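You operate a simulated robot arm through the tools that you are given. There is no shell and no other tool.

The job below is to be done with a simulated two-armed robot. You get a single attempt, and the scene is never put back.

## Task
Start the hood, then brush glue over the board on the joining jig.
Fine: fan on and flap open before the pot is opened; lid and brush go back; leave the hood running. Set down upright: glue brush.

The check looks at the end state, three seconds after you hand in, the way a careful person would. Anything else that was tipped, shoved, dropped, spilled or broken makes it a failure. A push-on lid holds only when it is set on centred and level and pressed home; a screw cap is set on level and turned clockwise until tight.

## Robot
Two 7-joint arms with fingered hands on one trunk that stands fixed in place. Base frame: the origin is at the foot of the trunk, x ahead of it, y to its left, z up. Units: mm, degrees, N and s.
The left shoulder is at [36, 185, 1260], the right one opposite. With the tool pointing down near the work surface each hand reaches from about 100 to 500 mm from the base axis, measured 20 degrees to its own side. Payload 4 kg a hand.
The tool frame of a hand sits at the grasp point between the pads (the TCP): z along the fingers, y along the line on which they close. The tips reach 26 mm beyond it. The gripper opens to 132 mm. The gripper's body begins 73 mm behind the TCP. The gripper is a hand of 3 fingers: y runs from the thumb to the fingers, the wrist lies at [0, 0, -224] in the tool frame, and closing takes about 1.5 s.
Orientation is that of the tool frame in the base frame, as a unit quaternion [x, y, z, w]. With the fingers straight down and closing along the base's y, the tool's x points along the base's -x, its y along +y and its z along -z.

## Interface
- The arms move only by the tool send_rows. It takes "left_rows", "right_rows" or both (then of equal length, played together; a hand with none holds still); each is a list of rows, each an object of numbers (a shift or turn left out is 0, a gripper value left out holds the last): "x", "y", "z": the shift along the tool's x, y, z in units of 300 mm (1.0 is 300 mm); "rx", "ry", "rz": the turn, a rotation vector about the tool's x, y, z in units of 45 degrees (1.0 is 45 degrees); "grip": the gripper command, from -1 (fully open) to 1 (shut), values between in proportion. In form: [{"x": .., "y": .., "z": .., "rx": .., "ry": .., "rz": .., "grip": ..}, ...]. A call has 1 to 20 rows; each row is the pose to reach, as a shift and turn from the pose commanded when the call began, along the tool's axes at that moment. A call with a number of a shift or a turn outside -1 to 1 is refused whole. A row lasts 0.2 s, in which the tool goes at most 50 mm and 8.6 degrees; a call with a longer step from one row to the next is refused whole, and so is a gripper value outside its range. A pose out of reach is approached as far as the arm can. The call stops where the force on the tool passes 60 N (or 10 N more than at its start, if that is more) or the arm is blocked; 0.2 s more then pass. Each finger travels about 72 mm/s and halts on what it meets, pressing with about 34 N; the grip force reading is that of the motor and also rises with nothing between the fingers. The clock runs only during rows and for 0.2 s after the last one: add rows that repeat a pose to give the fingers time. It gives the time, the measured TCP pose, the force on the tool (base axes), the opening and the grip force at its end, in the units of the frame above (readings bear some noise), with the torque about the TCP (base axes, N m) and any sound that the robot's microphone picked up.
- Cameras (640 x 400 px; columns grow to the right, rows downward): "scene" is now at [114.2, 52.3, 1516.3]; the picture's right is [0.55, -0.83, -0.04], its down [-0.37, -0.20, -0.91] and it looks along [0.75, 0.52, -0.41] (base axes); focal length 214 px, centre (320, 200). "left" rides on the left gripper at [-62, 3, -92] in its tool frame; the picture's right is [-0.05, -1.00, 0.00], its down [0.83, -0.04, -0.56] and it looks along [0.55, -0.03, 0.83] (tool axes); focal length 230 px, centre (320, 200). "right" rides on the right gripper at [62, 3, -92] in its tool frame; the picture's right is [-0.05, 1.00, 0.00], its down [-0.83, -0.04, -0.56] and it looks along [-0.55, -0.03, 0.83] (tool axes); focal length 230 px, centre (320, 200).
- capture(camera): a new picture of that camera. The clock stands still meanwhile.
- move_column(by): slides the trunk up (or, below 0, down) by that many mm; the arms and the scene camera ride with it, the base frame stays. It gives what a move gives, with no picture.
- hand_shape(shape, hand): the hand has 3 fingers and takes this shape, open, in about a second: jaw (thumb against the fingers, like two jaws); tri (thumb and two fingers); tip (a fingertip pinch); poke (one finger out to press); point (the index stretched); flat (the hand flat); cup (the hand cupped); fist (a fist). The gripper value then closes the fingers along that shape, each until it touches; the sizes above hold for jaw. It gives what a move gives, with no picture.
- turn_head(pan, tilt): turns the head with the scene camera to pan (to the left, within 86 degrees either way) and tilt (down, from -29 to 69), counted from straight ahead of the robot. It gives what a move gives.
- measure_at(camera, pixels): there is no depth. For up to 12 entries [column, row, z] of the newest picture of that camera ("zoom" is the newest enlarged one), the place [x, y] in the base frame at which the ray of that pixel passes the height z, good to about 3 mm, but the place of the scene camera against the robot may be out by one fixed shift of up to 12 mm in any direction. The clock stands still meanwhile.
- close_up(camera, box): a new picture of the part [left, top, right, bottom] of that camera's present view, enlarged. The clock stands still meanwhile.
- close_job(): hands the job in; it is judged then, once.

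Unless the task says otherwise, let go and move clear before handing in.

The tools are called after "Call:" as a command line: name --argument value ..., lists and objects as JSON in quotes. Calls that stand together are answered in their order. send_rows: Moves the arms, as the interface text tells. Its arguments: {"type":"object","properties":{"left_rows":{"type":"array","items":{"type":"object","properties":{"x":{"type":"number"},"y":{"type":"number"},"z":{"type":"number"},"rx":{"type":"number"},"ry":{"type":"number"},"rz":{"type":"number"},"grip":{"type":"number"}}}},"right_rows":{"type":"array","items":{"type":"object","properties":{"x":{"type":"number"},"y":{"type":"number"},"z":{"type":"number"},"rx":{"type":"number"},"ry":{"type":"number"},"rz":{"type":"number"},"grip":{"type":"number"}}}}},"required":[]} The other tools are called the same way: move_column (by) slides the trunk up or down; hand_shape (shape, hand) gives the hand a shape; turn_head (pan, tilt) turns the head that bears the scene camera; capture (camera) takes a picture; measure_at (camera, pixels) gives the place at which the rays of pixels pass given heights; close_up (camera, box) takes an enlarged picture of a part of a camera's view; close_job () hands the job in.

At the start:

```text
clock: 0.0
left_tool_pos: [310.3, 378.9, 1488.0]
left_tool_rot: [0.001, 1.0, 0.001, 0.001]
left_wrist_force: [0.6, 0.2, -0.4]
left_ft_torque: [0.02, 0.0, -0.03]
left_opening: 132.3
left_grip_force: 0.0
left_shape: jaw
right_tool_pos: [406.8, 72.2, 1517.6]
right_tool_rot: [0.0, 1.0, 0.002, 0.0]
right_wrist_force: [0.8, -0.6, 0.7]
right_ft_torque: [-0.01, -0.02, 0.02]
right_opening: 132.1
right_grip_force: 0.0
right_shape: jaw
trunk travel left (down, up): [-289.0, 173.0]
head pan, tilt: [33.6, 20.7]
```

scene: 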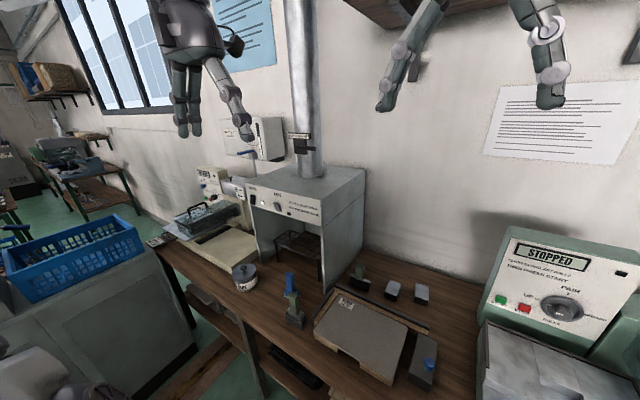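
right: 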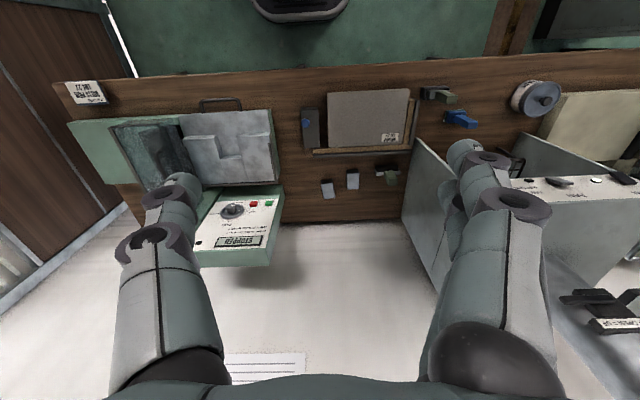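
left: 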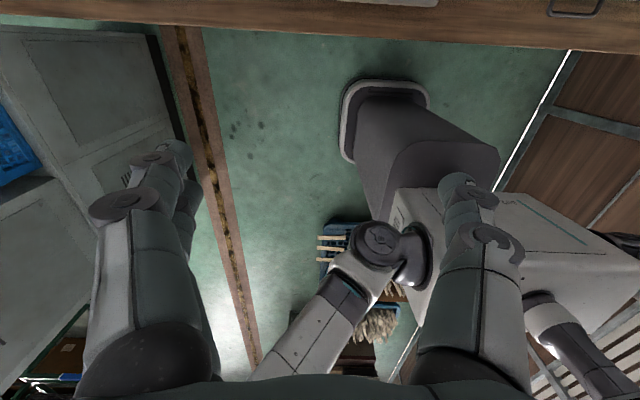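

The scene shows a hood (about px 305,220) with a duct flap, a round pot at (245,275), a brush-like item at (292,300), and a board on a jig at (365,335). I'll look closer at each before moving.

Call:
close_up --camera "scene" --box '[220, 100, 380, 220]'

Call:
close_up --camera "scene" --box '[220, 240, 340, 340]'

Call:
close_up --camera "scene" --box '[300, 250, 460, 390]'

```text
3.33 times, centred on (300, 160) of scene
```

zoom: 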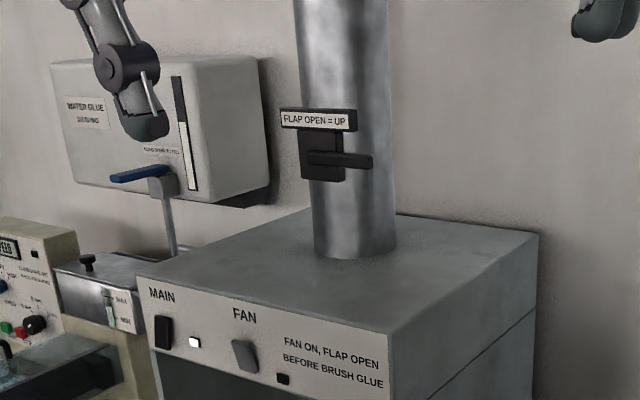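

```text
4.00 times, centred on (280, 290) of scene
```

zoom: 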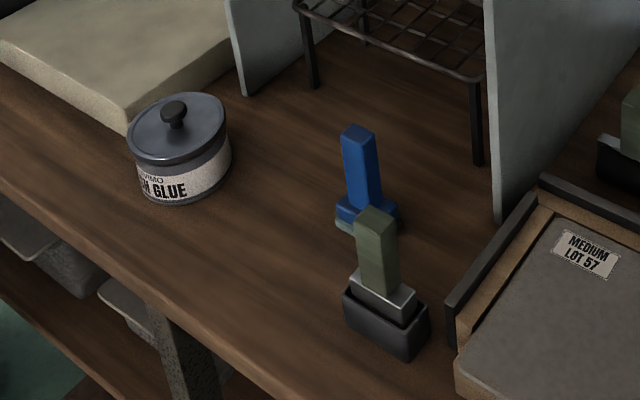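

```text
2.86 times, centred on (380, 320) of scene
```

zoom: 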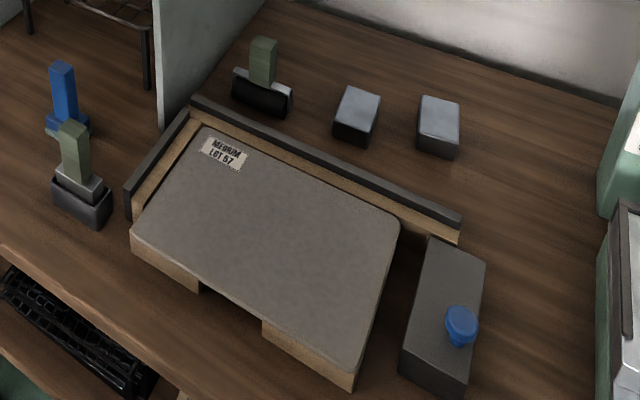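

The flap lever is horizontal (label "FLAP OPEN = UP"), the fan rocker sits beside the MAIN one, and there are several brush-like tools. I'll aim the head toward the bench for sharper views.

Call:
turn_head --pan 30 --tilt 45

Call:
capture --camera "scene"

```text
clock: 0.9
left_tool_pos: [309.6, 378.9, 1486.2]
left_tool_rot: [0.0, 1.0, -0.001, -0.001]
left_wrist_force: [0.2, -0.8, -0.3]
left_ft_torque: [-0.01, 0.01, 0.01]
left_opening: 131.9
left_grip_force: 0.1
left_shape: jaw
right_tool_pos: [407.8, 71.0, 1517.6]
right_tool_rot: [0.0, 1.0, 0.002, 0.0]
right_wrist_force: [0.5, -0.6, -0.4]
right_ft_torque: [-0.02, 0.03, -0.02]
right_opening: 131.9
right_grip_force: 0.2
right_shape: jaw
trunk travel left (down, up): [-289.0, 173.0]
head pan, tilt: [30.0, 45.0]
```

```text
taken
```

scene: 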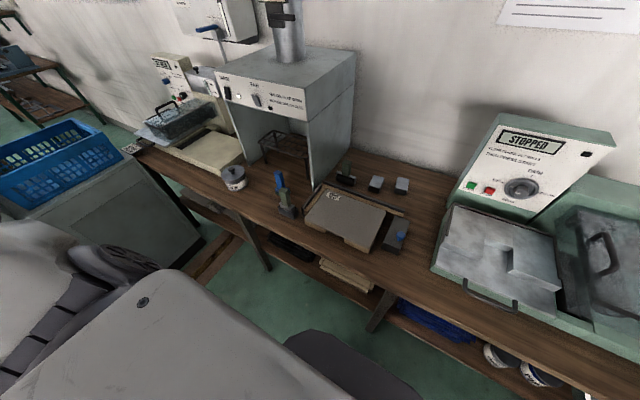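

The whole bench is now in view. I'll zoom into the controls, pot, brushes and jig.

Call:
close_up --camera "scene" --box '[210, 70, 320, 140]'

Call:
close_up --camera "scene" --box '[210, 150, 310, 225]'

Call:
close_up --camera "scene" --box '[290, 160, 420, 260]'

Call:
measure_at --camera "scene" --pixels '[[235, 185, 850], [235, 185, 900], [235, 185, 950], [300, 218, 900], [345, 240, 900], [390, 255, 900], [225, 90, 900], [340, 65, 1200]]'

```text
5.71 times, centred on (265, 105) of scene
```

zoom: 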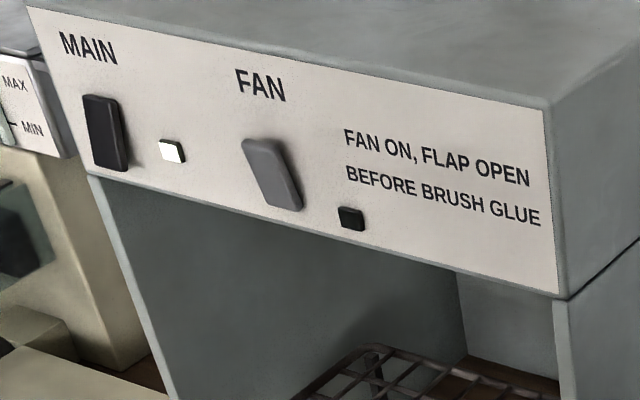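

```text
5.33 times, centred on (260, 188) of scene
```

zoom: 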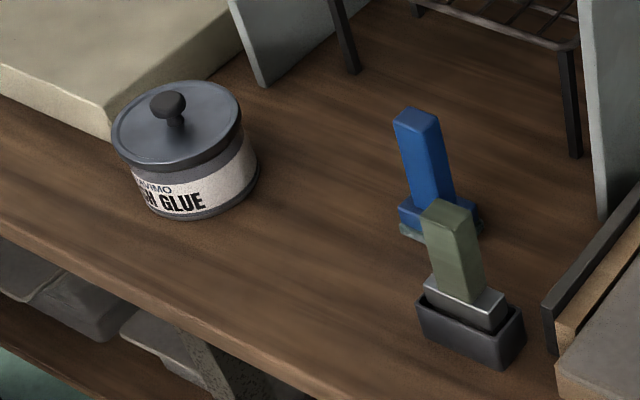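

```text
4.00 times, centred on (355, 210) of scene
```

zoom: 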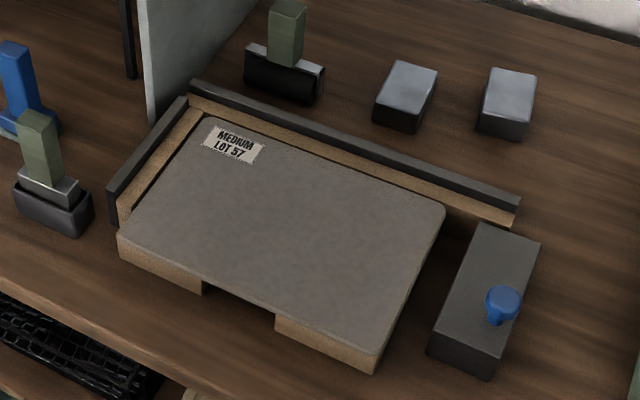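

```text
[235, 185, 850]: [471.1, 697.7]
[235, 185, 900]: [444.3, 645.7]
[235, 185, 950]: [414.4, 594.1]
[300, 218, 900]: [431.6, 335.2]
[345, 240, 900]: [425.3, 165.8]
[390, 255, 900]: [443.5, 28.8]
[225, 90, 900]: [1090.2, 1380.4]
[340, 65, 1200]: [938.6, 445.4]
```

MAIN is already lit (zoom lamp at 172,151), FAN lamp is dark. I'll get the bench height by measuring common features from both cameras.

Call:
close_up --camera "right" --box '[280, 60, 480, 220]'

Call:
measure_at --camera "scene" --pixels '[[333.5, 195.5, 850], [333.5, 195.5, 900], [333.5, 195.5, 950], [333.5, 195.5, 1000]]'

Call:
capture --camera "right"

Call:
measure_at --camera "right" --pixels '[[390, 138, 850], [390, 138, 900], [390, 138, 950], [390, 138, 1000], [535, 97, 850], [535, 97, 900], [535, 97, 950], [535, 97, 1000]]'

```text
2.50 times, centred on (380, 140) of right
```

zoom: 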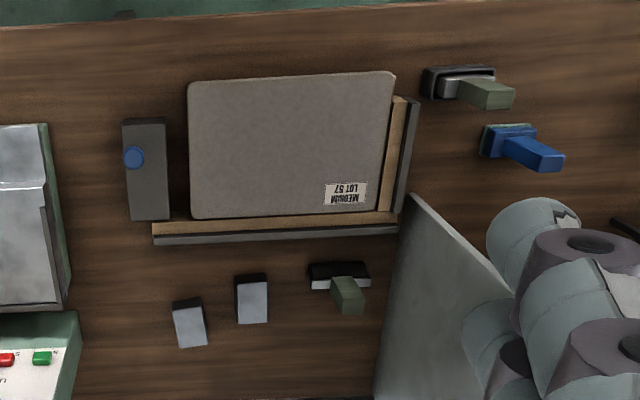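

```text
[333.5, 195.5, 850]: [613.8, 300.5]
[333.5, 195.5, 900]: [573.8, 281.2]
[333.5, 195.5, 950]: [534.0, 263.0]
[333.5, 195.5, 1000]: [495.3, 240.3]
```

```text
taken
```

right: 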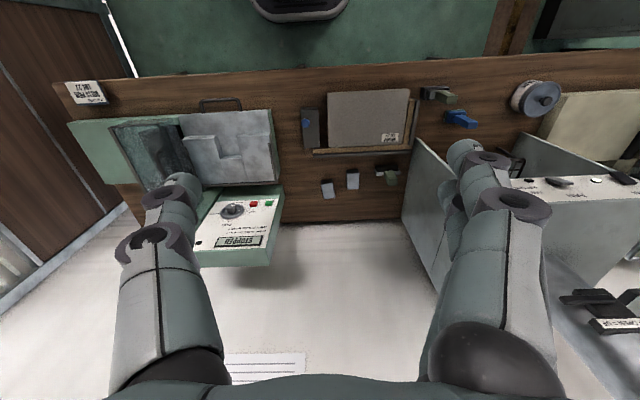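

```text
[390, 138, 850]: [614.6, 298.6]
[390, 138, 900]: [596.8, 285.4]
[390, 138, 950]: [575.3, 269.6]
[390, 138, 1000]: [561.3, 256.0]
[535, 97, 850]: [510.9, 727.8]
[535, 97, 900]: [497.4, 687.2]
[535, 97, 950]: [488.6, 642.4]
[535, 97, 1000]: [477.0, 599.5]
```

Board top comes out near z≈850. I'll zoom on the pot from the right camera to triangulate its knob and the hood front.

Call:
close_up --camera "right" --box '[480, 50, 640, 150]'

Call:
measure_at --camera "scene" --pixels '[[231.5, 169.8, 850], [231.5, 169.8, 900], [231.5, 169.8, 950]]'

Call:
close_up --camera "right" --box '[480, 140, 640, 240]'

```text
4.00 times, centred on (560, 100) of right
```

zoom: 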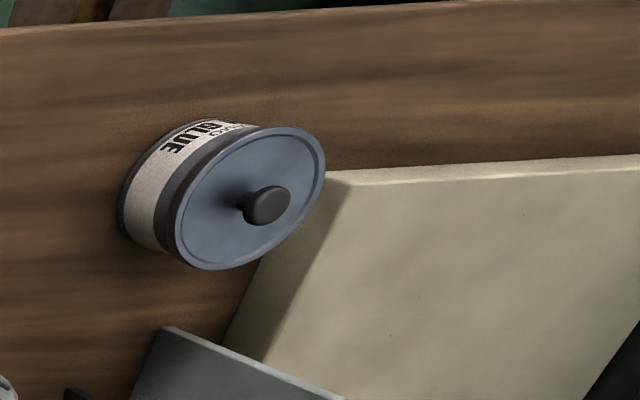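

```text
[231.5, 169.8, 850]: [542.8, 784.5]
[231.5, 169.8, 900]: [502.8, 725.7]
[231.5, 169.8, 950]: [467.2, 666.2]
```

```text
4.00 times, centred on (560, 190) of right
```

zoom: 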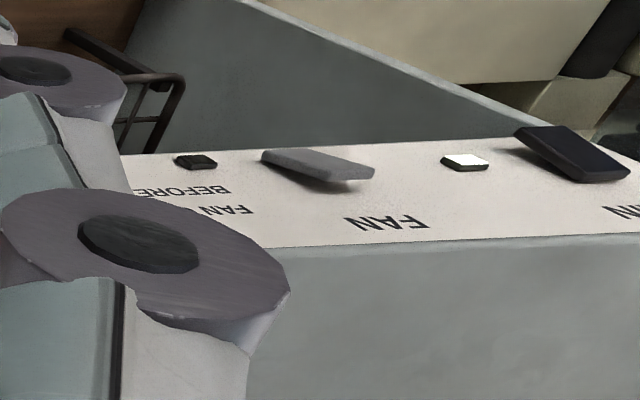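

FAN rocker's lower half is pressed (off); MAIN's upper half is pressed (on), so FAN needs its top pressed. I'll triangulate knob and lamps.

Call:
measure_at --camera "right" --pixels '[[546.2, 101.8, 850], [546.2, 101.8, 900], [546.2, 101.8, 950], [528.8, 180.3, 1050], [528.8, 180.3, 1100], [528.8, 180.3, 1150], [596.2, 180.5, 1050], [596.2, 180.5, 1100], [596.2, 180.5, 1150], [559.5, 181.25, 1100]]'

Call:
measure_at --camera "scene" --pixels '[[270.4, 108.2, 1050], [270.4, 108.2, 1100], [270.4, 108.2, 1150], [239.1, 96.4, 1050], [239.1, 96.4, 1100], [239.1, 96.4, 1150], [256.6, 100.4, 1100], [256.6, 100.4, 1150]]'

```text
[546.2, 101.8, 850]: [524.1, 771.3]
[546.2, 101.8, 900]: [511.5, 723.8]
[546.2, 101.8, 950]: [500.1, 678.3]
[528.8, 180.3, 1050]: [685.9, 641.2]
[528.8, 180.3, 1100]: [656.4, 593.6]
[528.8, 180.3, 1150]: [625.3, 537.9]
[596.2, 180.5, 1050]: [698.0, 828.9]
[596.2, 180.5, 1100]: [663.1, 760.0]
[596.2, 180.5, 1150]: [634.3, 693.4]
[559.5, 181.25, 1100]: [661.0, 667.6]
```

```text
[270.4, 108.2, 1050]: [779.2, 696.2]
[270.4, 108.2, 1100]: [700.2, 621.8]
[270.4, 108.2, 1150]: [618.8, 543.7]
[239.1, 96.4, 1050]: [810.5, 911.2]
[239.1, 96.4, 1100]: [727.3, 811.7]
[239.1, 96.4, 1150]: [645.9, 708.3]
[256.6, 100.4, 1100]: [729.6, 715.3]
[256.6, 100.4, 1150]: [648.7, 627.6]
```

Knob triangulates to about (510,724,~900), the fan lamp to about (627,545,1145), so the panel face is at x≈630. I'll swing the left hand to point forward so its camera sees hood controls and lever.

Call:
send_rows --left_rows '[{"x": -0.09, "y": 0.058, "z": 0.042, "ry": -0.143}, {"x": -0.18, "y": 0.115, "z": 0.084, "ry": -0.286}, {"x": -0.27, "y": 0.173, "z": 0.126, "ry": -0.429}, {"x": -0.36, "y": 0.23, "z": 0.168, "ry": -0.571}, {"x": -0.45, "y": 0.288, "z": 0.21, "ry": -0.714}, {"x": -0.54, "y": 0.345, "z": 0.252, "ry": -0.857}, {"x": -0.633, "y": 0.403, "z": 0.293, "ry": -1.0}, {"x": -0.633, "y": 0.403, "z": 0.293, "ry": -1.0}]'

Call:
send_rows --left_rows '[{"ry": -0.16}, {"ry": -0.32}, {"ry": -0.48}, {"ry": -0.64}, {"ry": -0.8}, {"ry": -0.96}, {"ry": -1.0}]'

Call:
capture --camera "left"

Call:
capture --camera "scene"

```text
clock: 2.7
left_tool_pos: [498.7, 499.0, 1399.1]
left_tool_rot: [0.0, 0.923, 0.001, 0.384]
left_wrist_force: [-0.2, 0.3, -0.3]
left_ft_torque: [-0.01, 0.0, 0.0]
left_opening: 131.7
left_grip_force: 0.1
left_shape: jaw
right_tool_pos: [406.9, 72.1, 1517.2]
right_tool_rot: [0.0, 1.0, 0.001, -0.001]
right_wrist_force: [0.2, 0.0, -0.5]
right_ft_torque: [0.03, 0.0, 0.0]
right_opening: 131.7
right_grip_force: 0.0
right_shape: jaw
trunk travel left (down, up): [-289.0, 173.0]
head pan, tilt: [30.0, 45.0]
```

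```text
clock: 4.3
left_tool_pos: [500.4, 498.4, 1398.5]
left_tool_rot: [0.0, 0.707, 0.0, 0.707]
left_wrist_force: [0.3, -0.4, 0.1]
left_ft_torque: [-0.01, -0.02, -0.01]
left_opening: 132.0
left_grip_force: 0.0
left_shape: jaw
right_tool_pos: [407.5, 72.6, 1518.0]
right_tool_rot: [0.0, 1.0, 0.002, 0.0]
right_wrist_force: [0.4, 0.0, -1.7]
right_ft_torque: [0.0, 0.02, 0.01]
right_opening: 131.8
right_grip_force: 0.1
right_shape: jaw
trunk travel left (down, up): [-289.0, 173.0]
head pan, tilt: [30.0, 45.0]
```

```text
taken
```

left: 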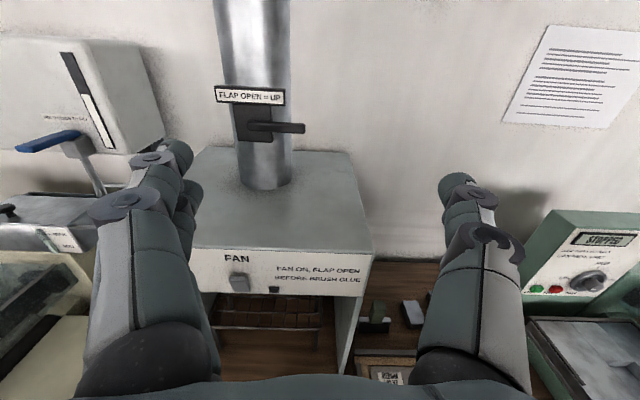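

```text
taken
```

scene: 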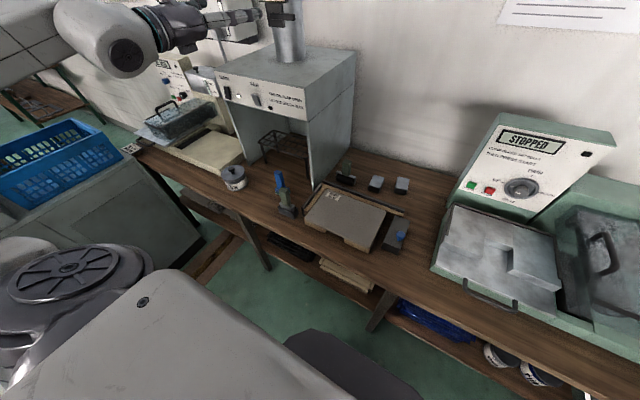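

The left camera gives a clear view: lever horizontal at (258–303,128), FAN rocker at (239,284), brush tools at lower right. I'll take zooms, then try the poke shape and see where its fingertip lies.

Call:
close_up --camera "left" --box '[200, 70, 330, 200]'

Call:
measure_at --camera "left" --pixels '[[303, 128, 1400], [303, 128, 1300], [258, 128, 1400], [258, 128, 1300], [239, 278, 1200], [239, 278, 1100], [239, 290, 1200], [239, 290, 1100], [274, 289, 1200], [274, 289, 1100]]'

Call:
hand_shape --hand "left" --shape "poke"

Call:
capture --camera "left"

```text
3.08 times, centred on (265, 135) of left
```

zoom: 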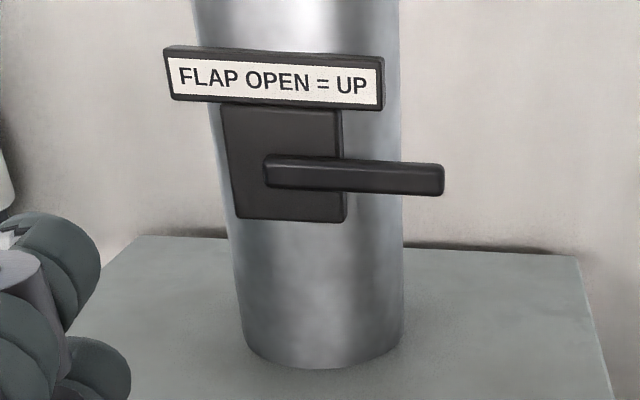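

```text
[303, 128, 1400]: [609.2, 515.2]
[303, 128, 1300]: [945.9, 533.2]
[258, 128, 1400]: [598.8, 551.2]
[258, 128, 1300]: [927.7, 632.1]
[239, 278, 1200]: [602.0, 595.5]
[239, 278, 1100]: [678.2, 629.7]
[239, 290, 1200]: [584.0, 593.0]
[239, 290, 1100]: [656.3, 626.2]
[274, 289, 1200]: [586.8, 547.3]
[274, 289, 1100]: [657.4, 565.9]
```

```text
clock: 5.2
left_tool_pos: [500.1, 498.7, 1399.0]
left_tool_rot: [0.0, 0.707, -0.001, 0.707]
left_wrist_force: [0.8, 0.1, 0.6]
left_ft_torque: [-0.01, 0.0, -0.01]
left_opening: 0.0
left_grip_force: 0.1
left_shape: poke
right_tool_pos: [407.1, 71.9, 1518.0]
right_tool_rot: [0.001, 1.0, 0.002, 0.0]
right_wrist_force: [0.5, -0.2, 0.0]
right_ft_torque: [0.0, 0.02, 0.0]
right_opening: 131.7
right_grip_force: 0.1
right_shape: jaw
trunk travel left (down, up): [-289.0, 173.0]
head pan, tilt: [30.0, 45.0]
```

```text
taken
```

left: 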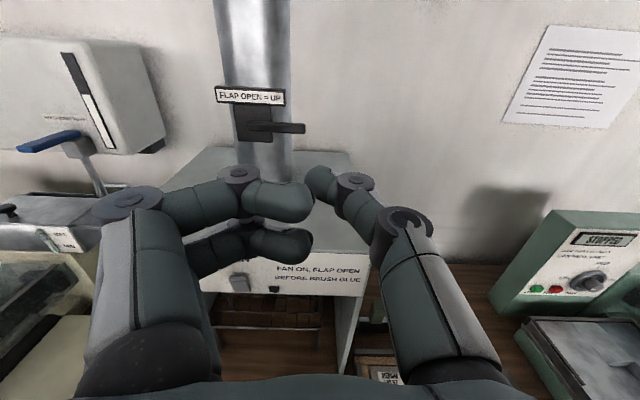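

The poke shape curls all three fingertips together near (312,195). I'll look at "point" to compare.

Call:
hand_shape --hand "left" --shape "point"

Call:
capture --camera "left"

Call:
hand_shape --hand "left" --shape "poke"

Call:
send_rows --left_rows '[{"grip": 1}, {"grip": 1}, {"grip": 1}, {"grip": 1}, {"grip": 1}, {"grip": 1}]'

Call:
capture --camera "left"

```text
clock: 6.1
left_tool_pos: [499.7, 499.9, 1399.4]
left_tool_rot: [-0.001, 0.707, 0.0, 0.707]
left_wrist_force: [-0.7, -0.1, 0.4]
left_ft_torque: [0.0, 0.0, 0.01]
left_opening: 0.0
left_grip_force: 0.0
left_shape: point
right_tool_pos: [408.4, 72.0, 1518.3]
right_tool_rot: [0.001, 1.0, 0.002, 0.001]
right_wrist_force: [-0.3, -0.2, 0.1]
right_ft_torque: [-0.01, -0.03, 0.01]
right_opening: 132.0
right_grip_force: 0.1
right_shape: jaw
trunk travel left (down, up): [-289.0, 173.0]
head pan, tilt: [30.0, 45.0]
```

```text
taken
```

left: 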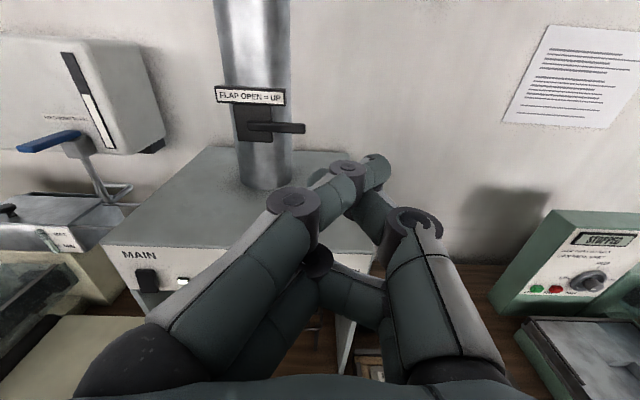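

```text
clock: 7.0
left_tool_pos: [500.2, 499.5, 1400.0]
left_tool_rot: [0.001, 0.707, 0.0, 0.707]
left_wrist_force: [0.6, 0.2, 0.3]
left_ft_torque: [0.03, -0.03, -0.03]
left_opening: 0.0
left_grip_force: 0.1
left_shape: poke
right_tool_pos: [406.0, 71.9, 1517.3]
right_tool_rot: [0.0, 1.0, 0.001, 0.0]
right_wrist_force: [-0.5, -0.1, -0.2]
right_ft_torque: [0.04, 0.01, 0.01]
right_opening: 131.9
right_grip_force: 0.0
right_shape: jaw
trunk travel left (down, up): [-289.0, 173.0]
head pan, tilt: [30.0, 45.0]
```

```text
clock: 8.4
left_tool_pos: [500.5, 499.3, 1399.1]
left_tool_rot: [0.0, 0.707, 0.0, 0.707]
left_wrist_force: [-0.1, 0.2, 0.0]
left_ft_torque: [0.0, -0.01, -0.01]
left_opening: 0.0
left_grip_force: 0.1
left_shape: poke
right_tool_pos: [407.2, 72.2, 1518.2]
right_tool_rot: [0.0, 1.0, 0.002, -0.001]
right_wrist_force: [-0.5, 0.3, 0.3]
right_ft_torque: [0.01, -0.02, 0.01]
right_opening: 131.9
right_grip_force: 0.1
right_shape: jaw
trunk travel left (down, up): [-289.0, 173.0]
head pan, tilt: [30.0, 45.0]
```

```text
taken
```

left: 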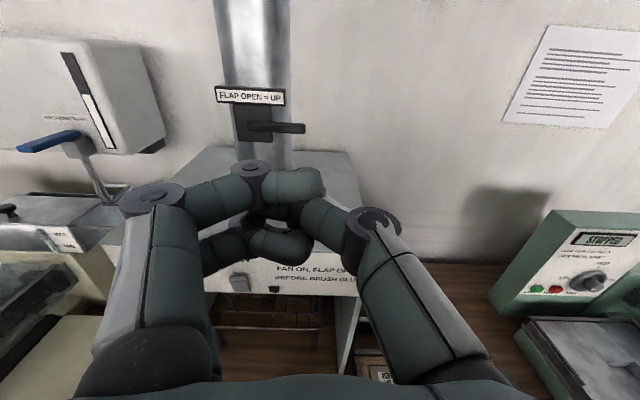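

Neither shape gives an obvious single fingertip on the axis; I'll check the plain jaw closed, for which the tip geometry is documented.

Call:
hand_shape --hand "left" --shape "jaw"

Call:
send_rows --left_rows '[{"grip": 1}, {"grip": 1}, {"grip": 1}, {"grip": 1}, {"grip": 1}, {"grip": 1}, {"grip": 1}, {"grip": 1}]'

Call:
capture --camera "left"

Call:
close_up --camera "left" --box '[220, 120, 420, 280]'

```text
clock: 9.3
left_tool_pos: [500.4, 498.7, 1399.1]
left_tool_rot: [0.0, 0.707, -0.001, 0.707]
left_wrist_force: [0.3, 0.0, -0.8]
left_ft_torque: [0.04, -0.02, 0.0]
left_opening: 132.0
left_grip_force: 0.1
left_shape: jaw
right_tool_pos: [407.2, 73.0, 1517.6]
right_tool_rot: [0.0, 1.0, 0.002, 0.0]
right_wrist_force: [-0.4, 0.1, 0.4]
right_ft_torque: [-0.04, -0.01, -0.01]
right_opening: 132.0
right_grip_force: 0.1
right_shape: jaw
trunk travel left (down, up): [-289.0, 173.0]
head pan, tilt: [30.0, 45.0]
```

```text
clock: 11.1
left_tool_pos: [499.9, 499.4, 1399.9]
left_tool_rot: [0.001, 0.707, -0.001, 0.707]
left_wrist_force: [0.1, 0.5, 0.3]
left_ft_torque: [0.0, 0.02, -0.02]
left_opening: 0.0
left_grip_force: 34.2
left_shape: jaw
right_tool_pos: [406.3, 71.7, 1518.3]
right_tool_rot: [0.0, 1.0, 0.002, 0.0]
right_wrist_force: [-0.5, 0.5, -0.1]
right_ft_torque: [0.02, -0.02, 0.01]
right_opening: 131.9
right_grip_force: 0.1
right_shape: jaw
trunk travel left (down, up): [-289.0, 173.0]
head pan, tilt: [30.0, 45.0]
```

```text
taken
```

left: 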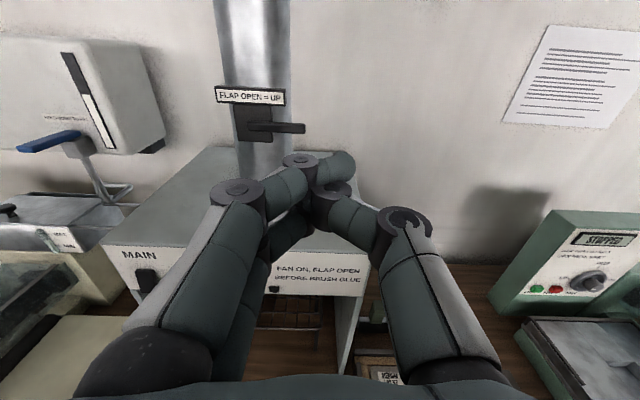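

```text
2.50 times, centred on (320, 200) of left
```

zoom: 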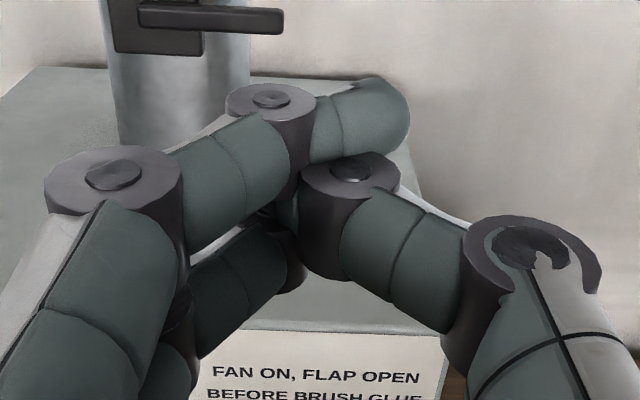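

Jaw closed puts the tips near the TCP axis as documented. I'll bring the hand in front of the FAN rocker, still ~85 mm short of the panel, and look.

Call:
send_rows --left_rows '[{"x": 0.13, "y": 0.062, "z": 0.011}, {"x": 0.26, "y": 0.124, "z": 0.022}, {"x": 0.39, "y": 0.187, "z": 0.034}, {"x": 0.52, "y": 0.249, "z": 0.045}, {"x": 0.65, "y": 0.311, "z": 0.056}, {"x": 0.767, "y": 0.373, "z": 0.067}, {"x": 0.767, "y": 0.373, "z": 0.067}]'

Call:
capture --camera "left"

Call:
capture --camera "scene"

```text
clock: 12.7
left_tool_pos: [518.3, 611.9, 1167.0]
left_tool_rot: [0.0, 0.707, 0.0, 0.708]
left_wrist_force: [-0.4, -0.5, 0.4]
left_ft_torque: [0.03, 0.01, -0.01]
left_opening: 0.0
left_grip_force: 34.3
left_shape: jaw
right_tool_pos: [406.4, 70.4, 1517.7]
right_tool_rot: [0.0, 1.0, 0.001, 0.0]
right_wrist_force: [-0.4, 0.1, -0.2]
right_ft_torque: [0.02, -0.01, -0.01]
right_opening: 131.9
right_grip_force: 0.1
right_shape: jaw
trunk travel left (down, up): [-289.0, 173.0]
head pan, tilt: [30.0, 45.0]
```

```text
taken
```

left: 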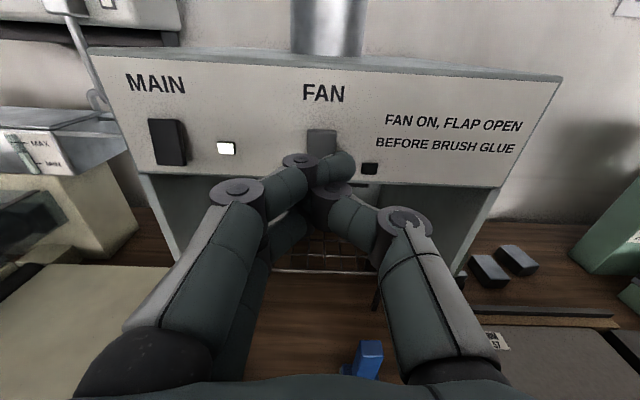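

```text
taken
```

scene: 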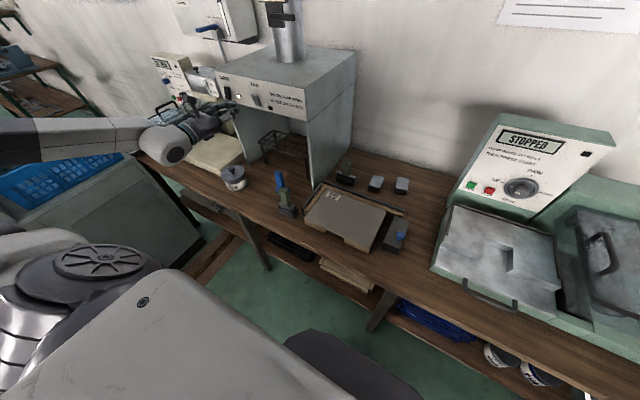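

FAN rocker's top edge is at (322,131), directly ahead. I'll get two-view depth on rocker top and bottom/lamps.

Call:
close_up --camera "left" --box '[250, 80, 410, 180]'

Call:
measure_at --camera "left" --pixels '[[322, 131, 1200], [322, 131, 1100], [370, 169, 1200], [370, 169, 1100], [167, 118, 1150], [167, 118, 1200], [167, 165, 1150], [167, 165, 1100], [226, 149, 1150], [226, 149, 1200]]'

```text
4.00 times, centred on (330, 130) of left
```

zoom: 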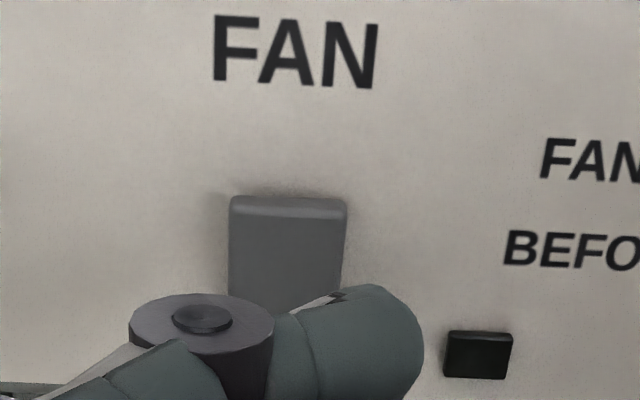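

```text
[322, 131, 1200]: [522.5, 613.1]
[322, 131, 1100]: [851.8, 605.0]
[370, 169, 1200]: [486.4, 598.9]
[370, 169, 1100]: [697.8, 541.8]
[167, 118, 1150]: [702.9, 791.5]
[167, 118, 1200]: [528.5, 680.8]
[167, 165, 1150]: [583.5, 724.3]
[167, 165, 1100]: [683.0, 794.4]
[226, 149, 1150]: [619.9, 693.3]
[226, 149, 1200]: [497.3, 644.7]
```

Rocker spans roughly z 1130–1172 at y≈609, face x≈620–634. I'll push the fingertips forward slowly at z≈1168 onto the rocker's upper half, letting the force stop protect it.

Call:
send_rows --left_rows '[{"x": -0.005, "y": -0.01, "z": 0.12}, {"x": -0.005, "y": -0.01, "z": 0.22}, {"x": -0.005, "y": -0.01, "z": 0.235}, {"x": -0.005, "y": -0.01, "z": 0.25}, {"x": -0.005, "y": -0.01, "z": 0.26}, {"x": -0.005, "y": -0.01, "z": 0.27}, {"x": -0.005, "y": -0.01, "z": 0.28}, {"x": -0.005, "y": -0.01, "z": 0.29}, {"x": -0.005, "y": -0.01, "z": 0.3}, {"x": -0.005, "y": -0.01, "z": 0.3}]'

Call:
capture --camera "left"

```text
clock: 14.9
left_tool_pos: [609.3, 606.9, 1169.9]
left_tool_rot: [0.0, 0.707, 0.001, 0.707]
left_wrist_force: [-6.5, -0.7, 0.2]
left_ft_torque: [-0.03, 0.09, -0.02]
left_opening: 0.1
left_grip_force: 33.8
left_shape: jaw
right_tool_pos: [405.7, 71.9, 1518.5]
right_tool_rot: [0.001, 1.0, 0.002, 0.001]
right_wrist_force: [-0.1, -0.5, 0.1]
right_ft_torque: [0.02, 0.03, 0.0]
right_opening: 132.1
right_grip_force: 0.0
right_shape: jaw
trunk travel left (down, up): [-289.0, 173.0]
head pan, tilt: [30.0, 45.0]
```

```text
taken
```

left: 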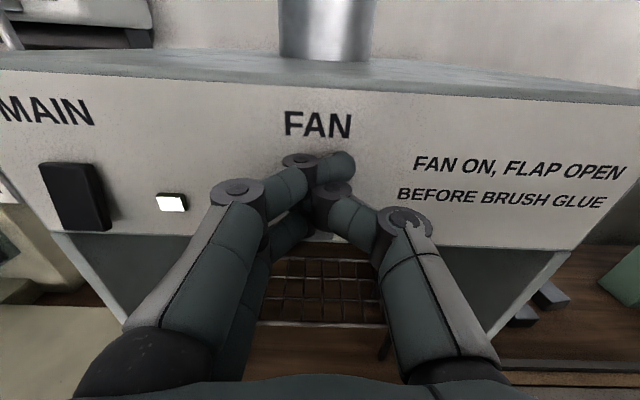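

Contact started with −6.5 N along x. I'll push on a little further and watch for a click.

Call:
send_rows --left_rows '[{"z": 0.008}, {"z": 0.016}, {"z": 0.024}, {"z": 0.032}, {"z": 0.04}, {"z": 0.04}]'

Call:
capture --camera "scene"

Call:
close_up --camera "scene" --box '[210, 70, 320, 140]'

```text
clock: 16.3
left_tool_pos: [615.3, 608.6, 1176.1]
left_tool_rot: [0.001, 0.704, 0.0, 0.71]
left_wrist_force: [-44.3, 2.2, 2.1]
left_ft_torque: [0.09, 0.43, 0.14]
left_opening: 0.2
left_grip_force: 33.5
left_shape: jaw
right_tool_pos: [397.7, 71.8, 1521.6]
right_tool_rot: [0.001, 1.0, 0.002, 0.004]
right_wrist_force: [0.1, 0.1, 0.2]
right_ft_torque: [0.02, 0.0, 0.0]
right_opening: 131.9
right_grip_force: 0.0
right_shape: jaw
trunk travel left (down, up): [-289.0, 173.0]
head pan, tilt: [30.0, 45.0]
```

```text
taken
```

scene: 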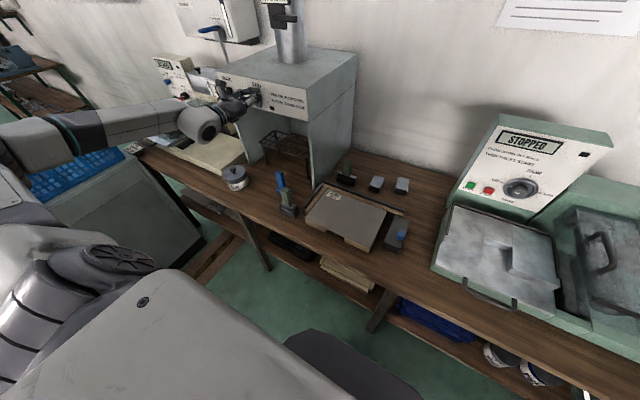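

```text
5.71 times, centred on (265, 105) of scene
```

zoom: 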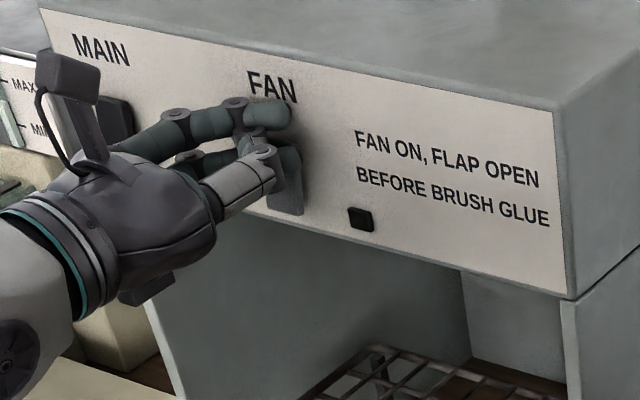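

44 N but the lamp is still dark at zoom (360,218); the upper finger seems to bear on the panel above the rocker. I'll back off and look.

Call:
send_rows --left_rows '[{"z": -0.1}, {"z": -0.2}, {"z": -0.3}, {"z": -0.3}]'

Call:
close_up --camera "scene" --box '[210, 70, 320, 140]'

Call:
close_up --camera "left" --box '[250, 80, 410, 180]'

```text
clock: 17.3
left_tool_pos: [533.4, 605.3, 1168.0]
left_tool_rot: [0.001, 0.708, -0.002, 0.706]
left_wrist_force: [0.3, 0.5, 0.6]
left_ft_torque: [0.0, -0.03, 0.03]
left_opening: 0.1
left_grip_force: 33.4
left_shape: jaw
right_tool_pos: [409.1, 71.2, 1517.5]
right_tool_rot: [0.0, 1.0, 0.002, 0.0]
right_wrist_force: [-0.3, 0.5, 0.2]
right_ft_torque: [-0.01, -0.02, -0.02]
right_opening: 132.0
right_grip_force: 0.1
right_shape: jaw
trunk travel left (down, up): [-289.0, 173.0]
head pan, tilt: [30.0, 45.0]
```

```text
5.71 times, centred on (265, 105) of scene
```

zoom: 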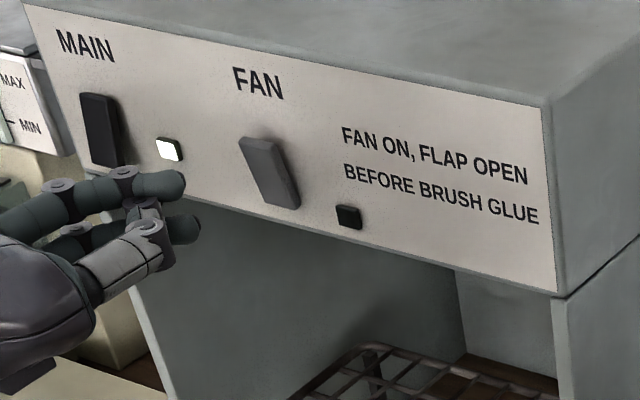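

```text
4.00 times, centred on (330, 130) of left
```

zoom: 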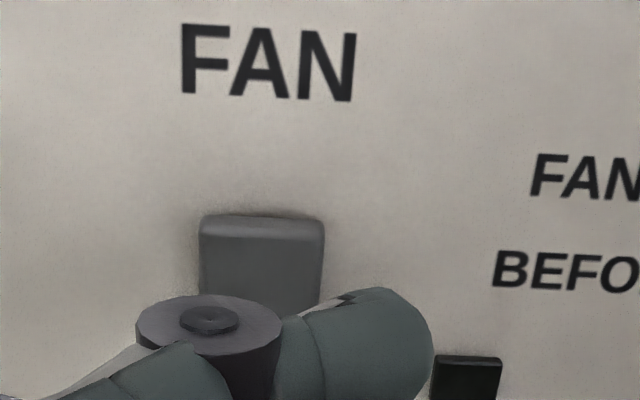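

The rocker is unchanged, the two fingers straddle it (scene zoom 165,185 and 185,230). I'll check the poke shape from the scene camera.

Call:
hand_shape --hand "left" --shape "poke"

Call:
close_up --camera "scene" --box '[180, 70, 290, 140]'

Call:
send_rows --left_rows '[{"grip": 1}, {"grip": 1}, {"grip": 1}, {"grip": 1}, {"grip": 1}, {"grip": 1}]'

Call:
close_up --camera "scene" --box '[180, 70, 290, 140]'

Call:
hand_shape --hand "left" --shape "point"

Call:
close_up --camera "scene" --box '[180, 70, 290, 140]'

```text
clock: 18.2
left_tool_pos: [531.9, 607.1, 1170.4]
left_tool_rot: [0.0, 0.708, 0.0, 0.707]
left_wrist_force: [-0.6, 0.1, -0.1]
left_ft_torque: [0.0, 0.01, 0.01]
left_opening: 0.2
left_grip_force: 0.0
left_shape: poke
right_tool_pos: [407.4, 70.9, 1516.8]
right_tool_rot: [0.0, 1.0, 0.002, 0.0]
right_wrist_force: [-0.1, -0.3, -0.3]
right_ft_torque: [0.01, 0.01, -0.02]
right_opening: 131.7
right_grip_force: 0.0
right_shape: jaw
trunk travel left (down, up): [-289.0, 173.0]
head pan, tilt: [30.0, 45.0]
```

```text
5.71 times, centred on (235, 105) of scene
```

zoom: 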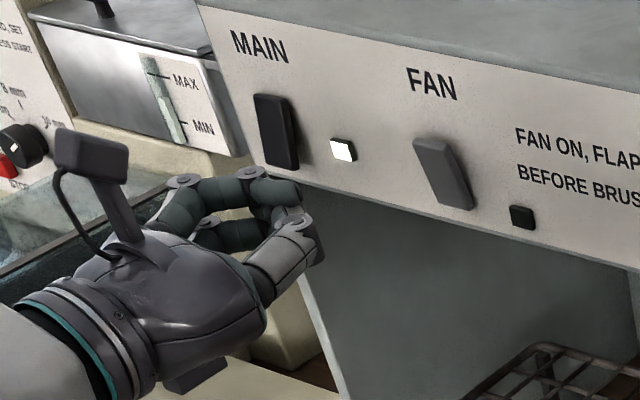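

```text
clock: 19.6
left_tool_pos: [533.8, 608.0, 1170.2]
left_tool_rot: [0.0, 0.707, 0.0, 0.707]
left_wrist_force: [0.5, 0.1, 0.3]
left_ft_torque: [-0.02, 0.0, 0.01]
left_opening: 0.0
left_grip_force: 0.2
left_shape: poke
right_tool_pos: [406.8, 72.1, 1517.3]
right_tool_rot: [0.0, 1.0, 0.002, 0.0]
right_wrist_force: [0.2, -0.1, -0.4]
right_ft_torque: [0.02, 0.02, 0.01]
right_opening: 131.8
right_grip_force: 0.1
right_shape: jaw
trunk travel left (down, up): [-289.0, 173.0]
head pan, tilt: [30.0, 45.0]
```

```text
5.71 times, centred on (235, 105) of scene
```

zoom: 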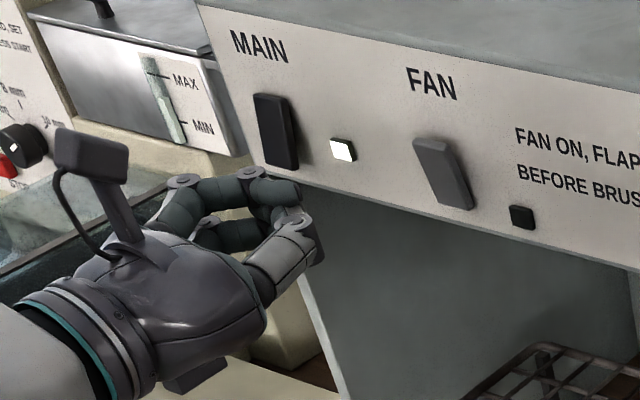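

```text
clock: 20.5
left_tool_pos: [532.1, 605.9, 1169.0]
left_tool_rot: [0.001, 0.707, -0.001, 0.707]
left_wrist_force: [-0.2, -0.5, -0.5]
left_ft_torque: [0.02, -0.01, 0.01]
left_opening: 0.0
left_grip_force: 0.0
left_shape: point
right_tool_pos: [407.0, 72.7, 1518.4]
right_tool_rot: [0.001, 1.0, 0.002, 0.001]
right_wrist_force: [0.6, -0.4, 0.1]
right_ft_torque: [0.03, 0.0, -0.01]
right_opening: 132.0
right_grip_force: 0.0
right_shape: jaw
trunk travel left (down, up): [-289.0, 173.0]
head pan, tilt: [30.0, 45.0]
```

```text
5.71 times, centred on (235, 105) of scene
```

zoom: 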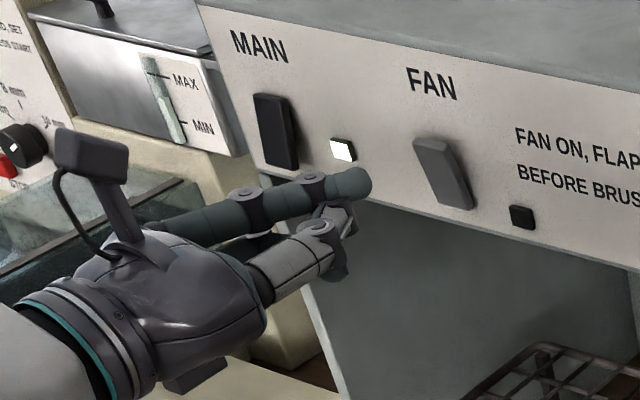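

In "point" the index leads clearly ahead of the other fingers – good for pressing. I'll triangulate its tip with both cameras.

Call:
capture --camera "left"

Call:
close_up --camera "left" --box '[280, 80, 440, 180]'

Call:
capture --camera "scene"

Call:
measure_at --camera "scene" --pixels '[[242.9, 102, 1150], [242.9, 102, 1200], [256.6, 100.4, 1150], [270.4, 108.2, 1132]]'

Call:
measure_at --camera "left" --pixels '[[378, 170, 1150], [378, 170, 1200]]'

```text
taken
```

left: 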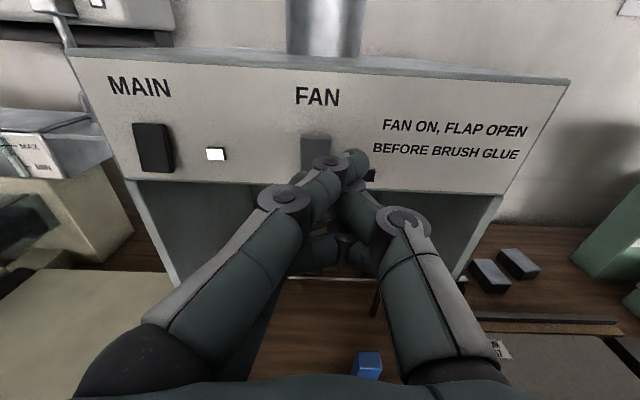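

```text
4.00 times, centred on (360, 130) of left
```

zoom: 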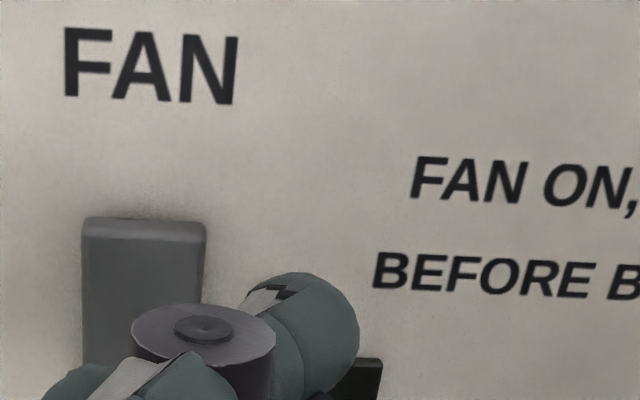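

```text
taken
```

scene: 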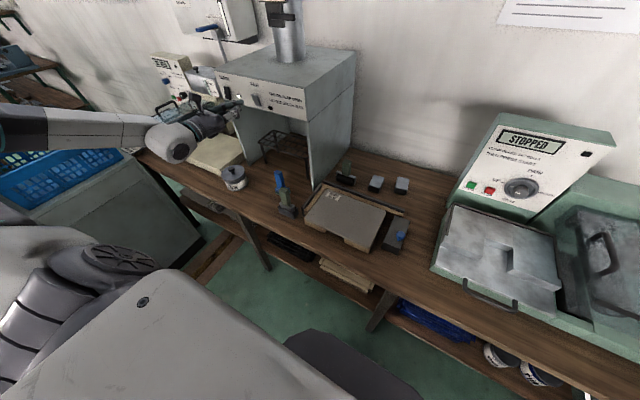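

```text
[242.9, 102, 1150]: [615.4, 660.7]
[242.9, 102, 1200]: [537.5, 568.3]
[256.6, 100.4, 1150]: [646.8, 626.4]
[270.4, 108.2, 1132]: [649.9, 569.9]
```

```text
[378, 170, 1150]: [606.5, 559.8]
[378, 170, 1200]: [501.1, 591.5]
```

Index tip lies at about TCP+(20,−19,+20). I'll shift so it meets the rocker's upper half at (y 609, z 1163) and push.

Call:
send_rows --left_rows '[{"x": 0.087, "y": 0.073, "z": 0.0}, {"x": 0.087, "y": 0.073, "z": 0.1}, {"x": 0.087, "y": 0.073, "z": 0.19}, {"x": 0.087, "y": 0.073, "z": 0.19}]'

Call:
close_up --camera "scene" --box '[210, 70, 320, 140]'

Call:
close_up --camera "left" --box '[240, 80, 400, 180]'

```text
clock: 21.5
left_tool_pos: [588.7, 629.2, 1145.5]
left_tool_rot: [0.001, 0.707, -0.001, 0.707]
left_wrist_force: [-0.1, -0.6, 0.8]
left_ft_torque: [-0.04, 0.01, 0.01]
left_opening: 0.0
left_grip_force: 0.0
left_shape: point
right_tool_pos: [406.3, 71.9, 1518.2]
right_tool_rot: [0.0, 1.0, 0.002, 0.001]
right_wrist_force: [-0.3, 0.4, 0.6]
right_ft_torque: [0.0, -0.06, 0.01]
right_opening: 131.9
right_grip_force: 0.0
right_shape: jaw
trunk travel left (down, up): [-289.0, 173.0]
head pan, tilt: [30.0, 45.0]
```

```text
5.71 times, centred on (265, 105) of scene
```

zoom: 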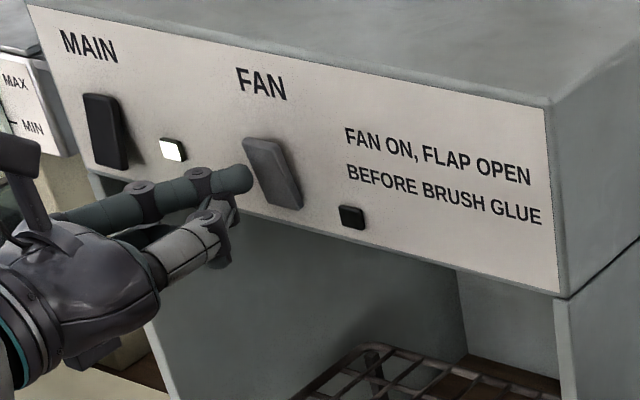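

```text
4.00 times, centred on (320, 130) of left
```

zoom: 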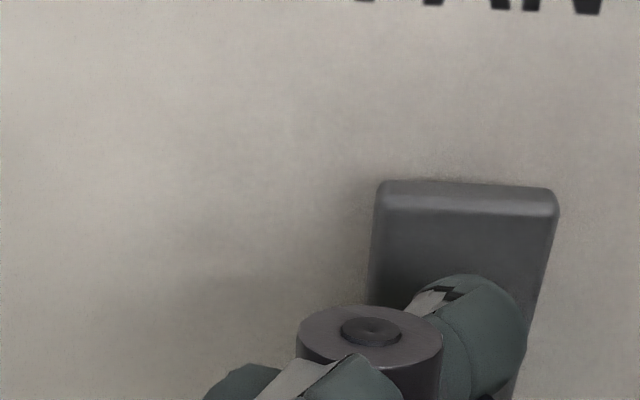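

Finger is laterally aligned (zoom col ~480 vs rocker 465). I'll raise 6 mm and push forward in small steps.

Call:
send_rows --left_rows '[{"x": -0.02, "z": 0.02}, {"x": -0.02, "z": 0.035}, {"x": -0.02, "z": 0.05}, {"x": -0.02, "z": 0.06}, {"x": -0.02, "z": 0.07}, {"x": -0.02, "z": 0.08}, {"x": -0.02, "z": 0.09}, {"x": -0.02, "z": 0.09}]'

Call:
close_up --camera "scene" --box '[210, 70, 320, 140]'

Call:
close_up --camera "left" --box '[240, 80, 400, 180]'

```text
clock: 23.3
left_tool_pos: [610.6, 631.9, 1153.4]
left_tool_rot: [-0.001, 0.705, 0.0, 0.709]
left_wrist_force: [-32.9, 11.4, 6.2]
left_ft_torque: [-0.24, -0.38, -0.77]
left_opening: 0.1
left_grip_force: 0.1
left_shape: point
right_tool_pos: [399.3, 73.1, 1520.7]
right_tool_rot: [0.001, 1.0, 0.001, 0.004]
right_wrist_force: [1.1, -0.2, 0.3]
right_ft_torque: [0.01, -0.01, -0.01]
right_opening: 132.1
right_grip_force: 0.1
right_shape: jaw
trunk travel left (down, up): [-289.0, 173.0]
head pan, tilt: [30.0, 45.0]
```

```text
5.71 times, centred on (265, 105) of scene
```

zoom: 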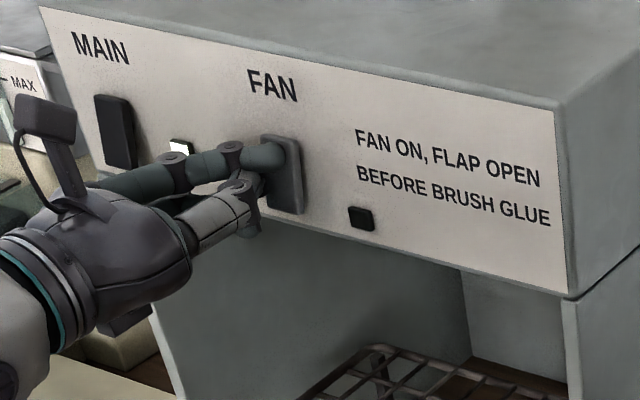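

```text
4.00 times, centred on (320, 130) of left
```

zoom: 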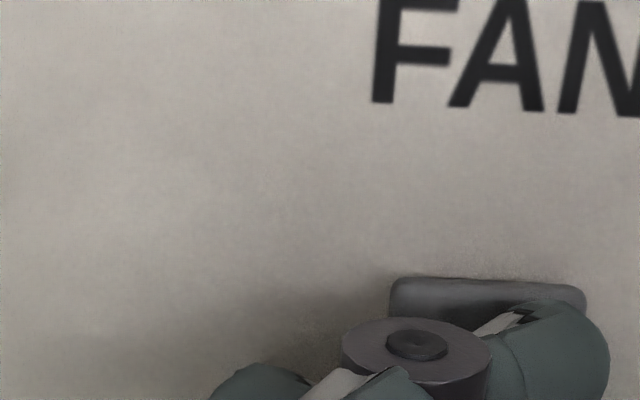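

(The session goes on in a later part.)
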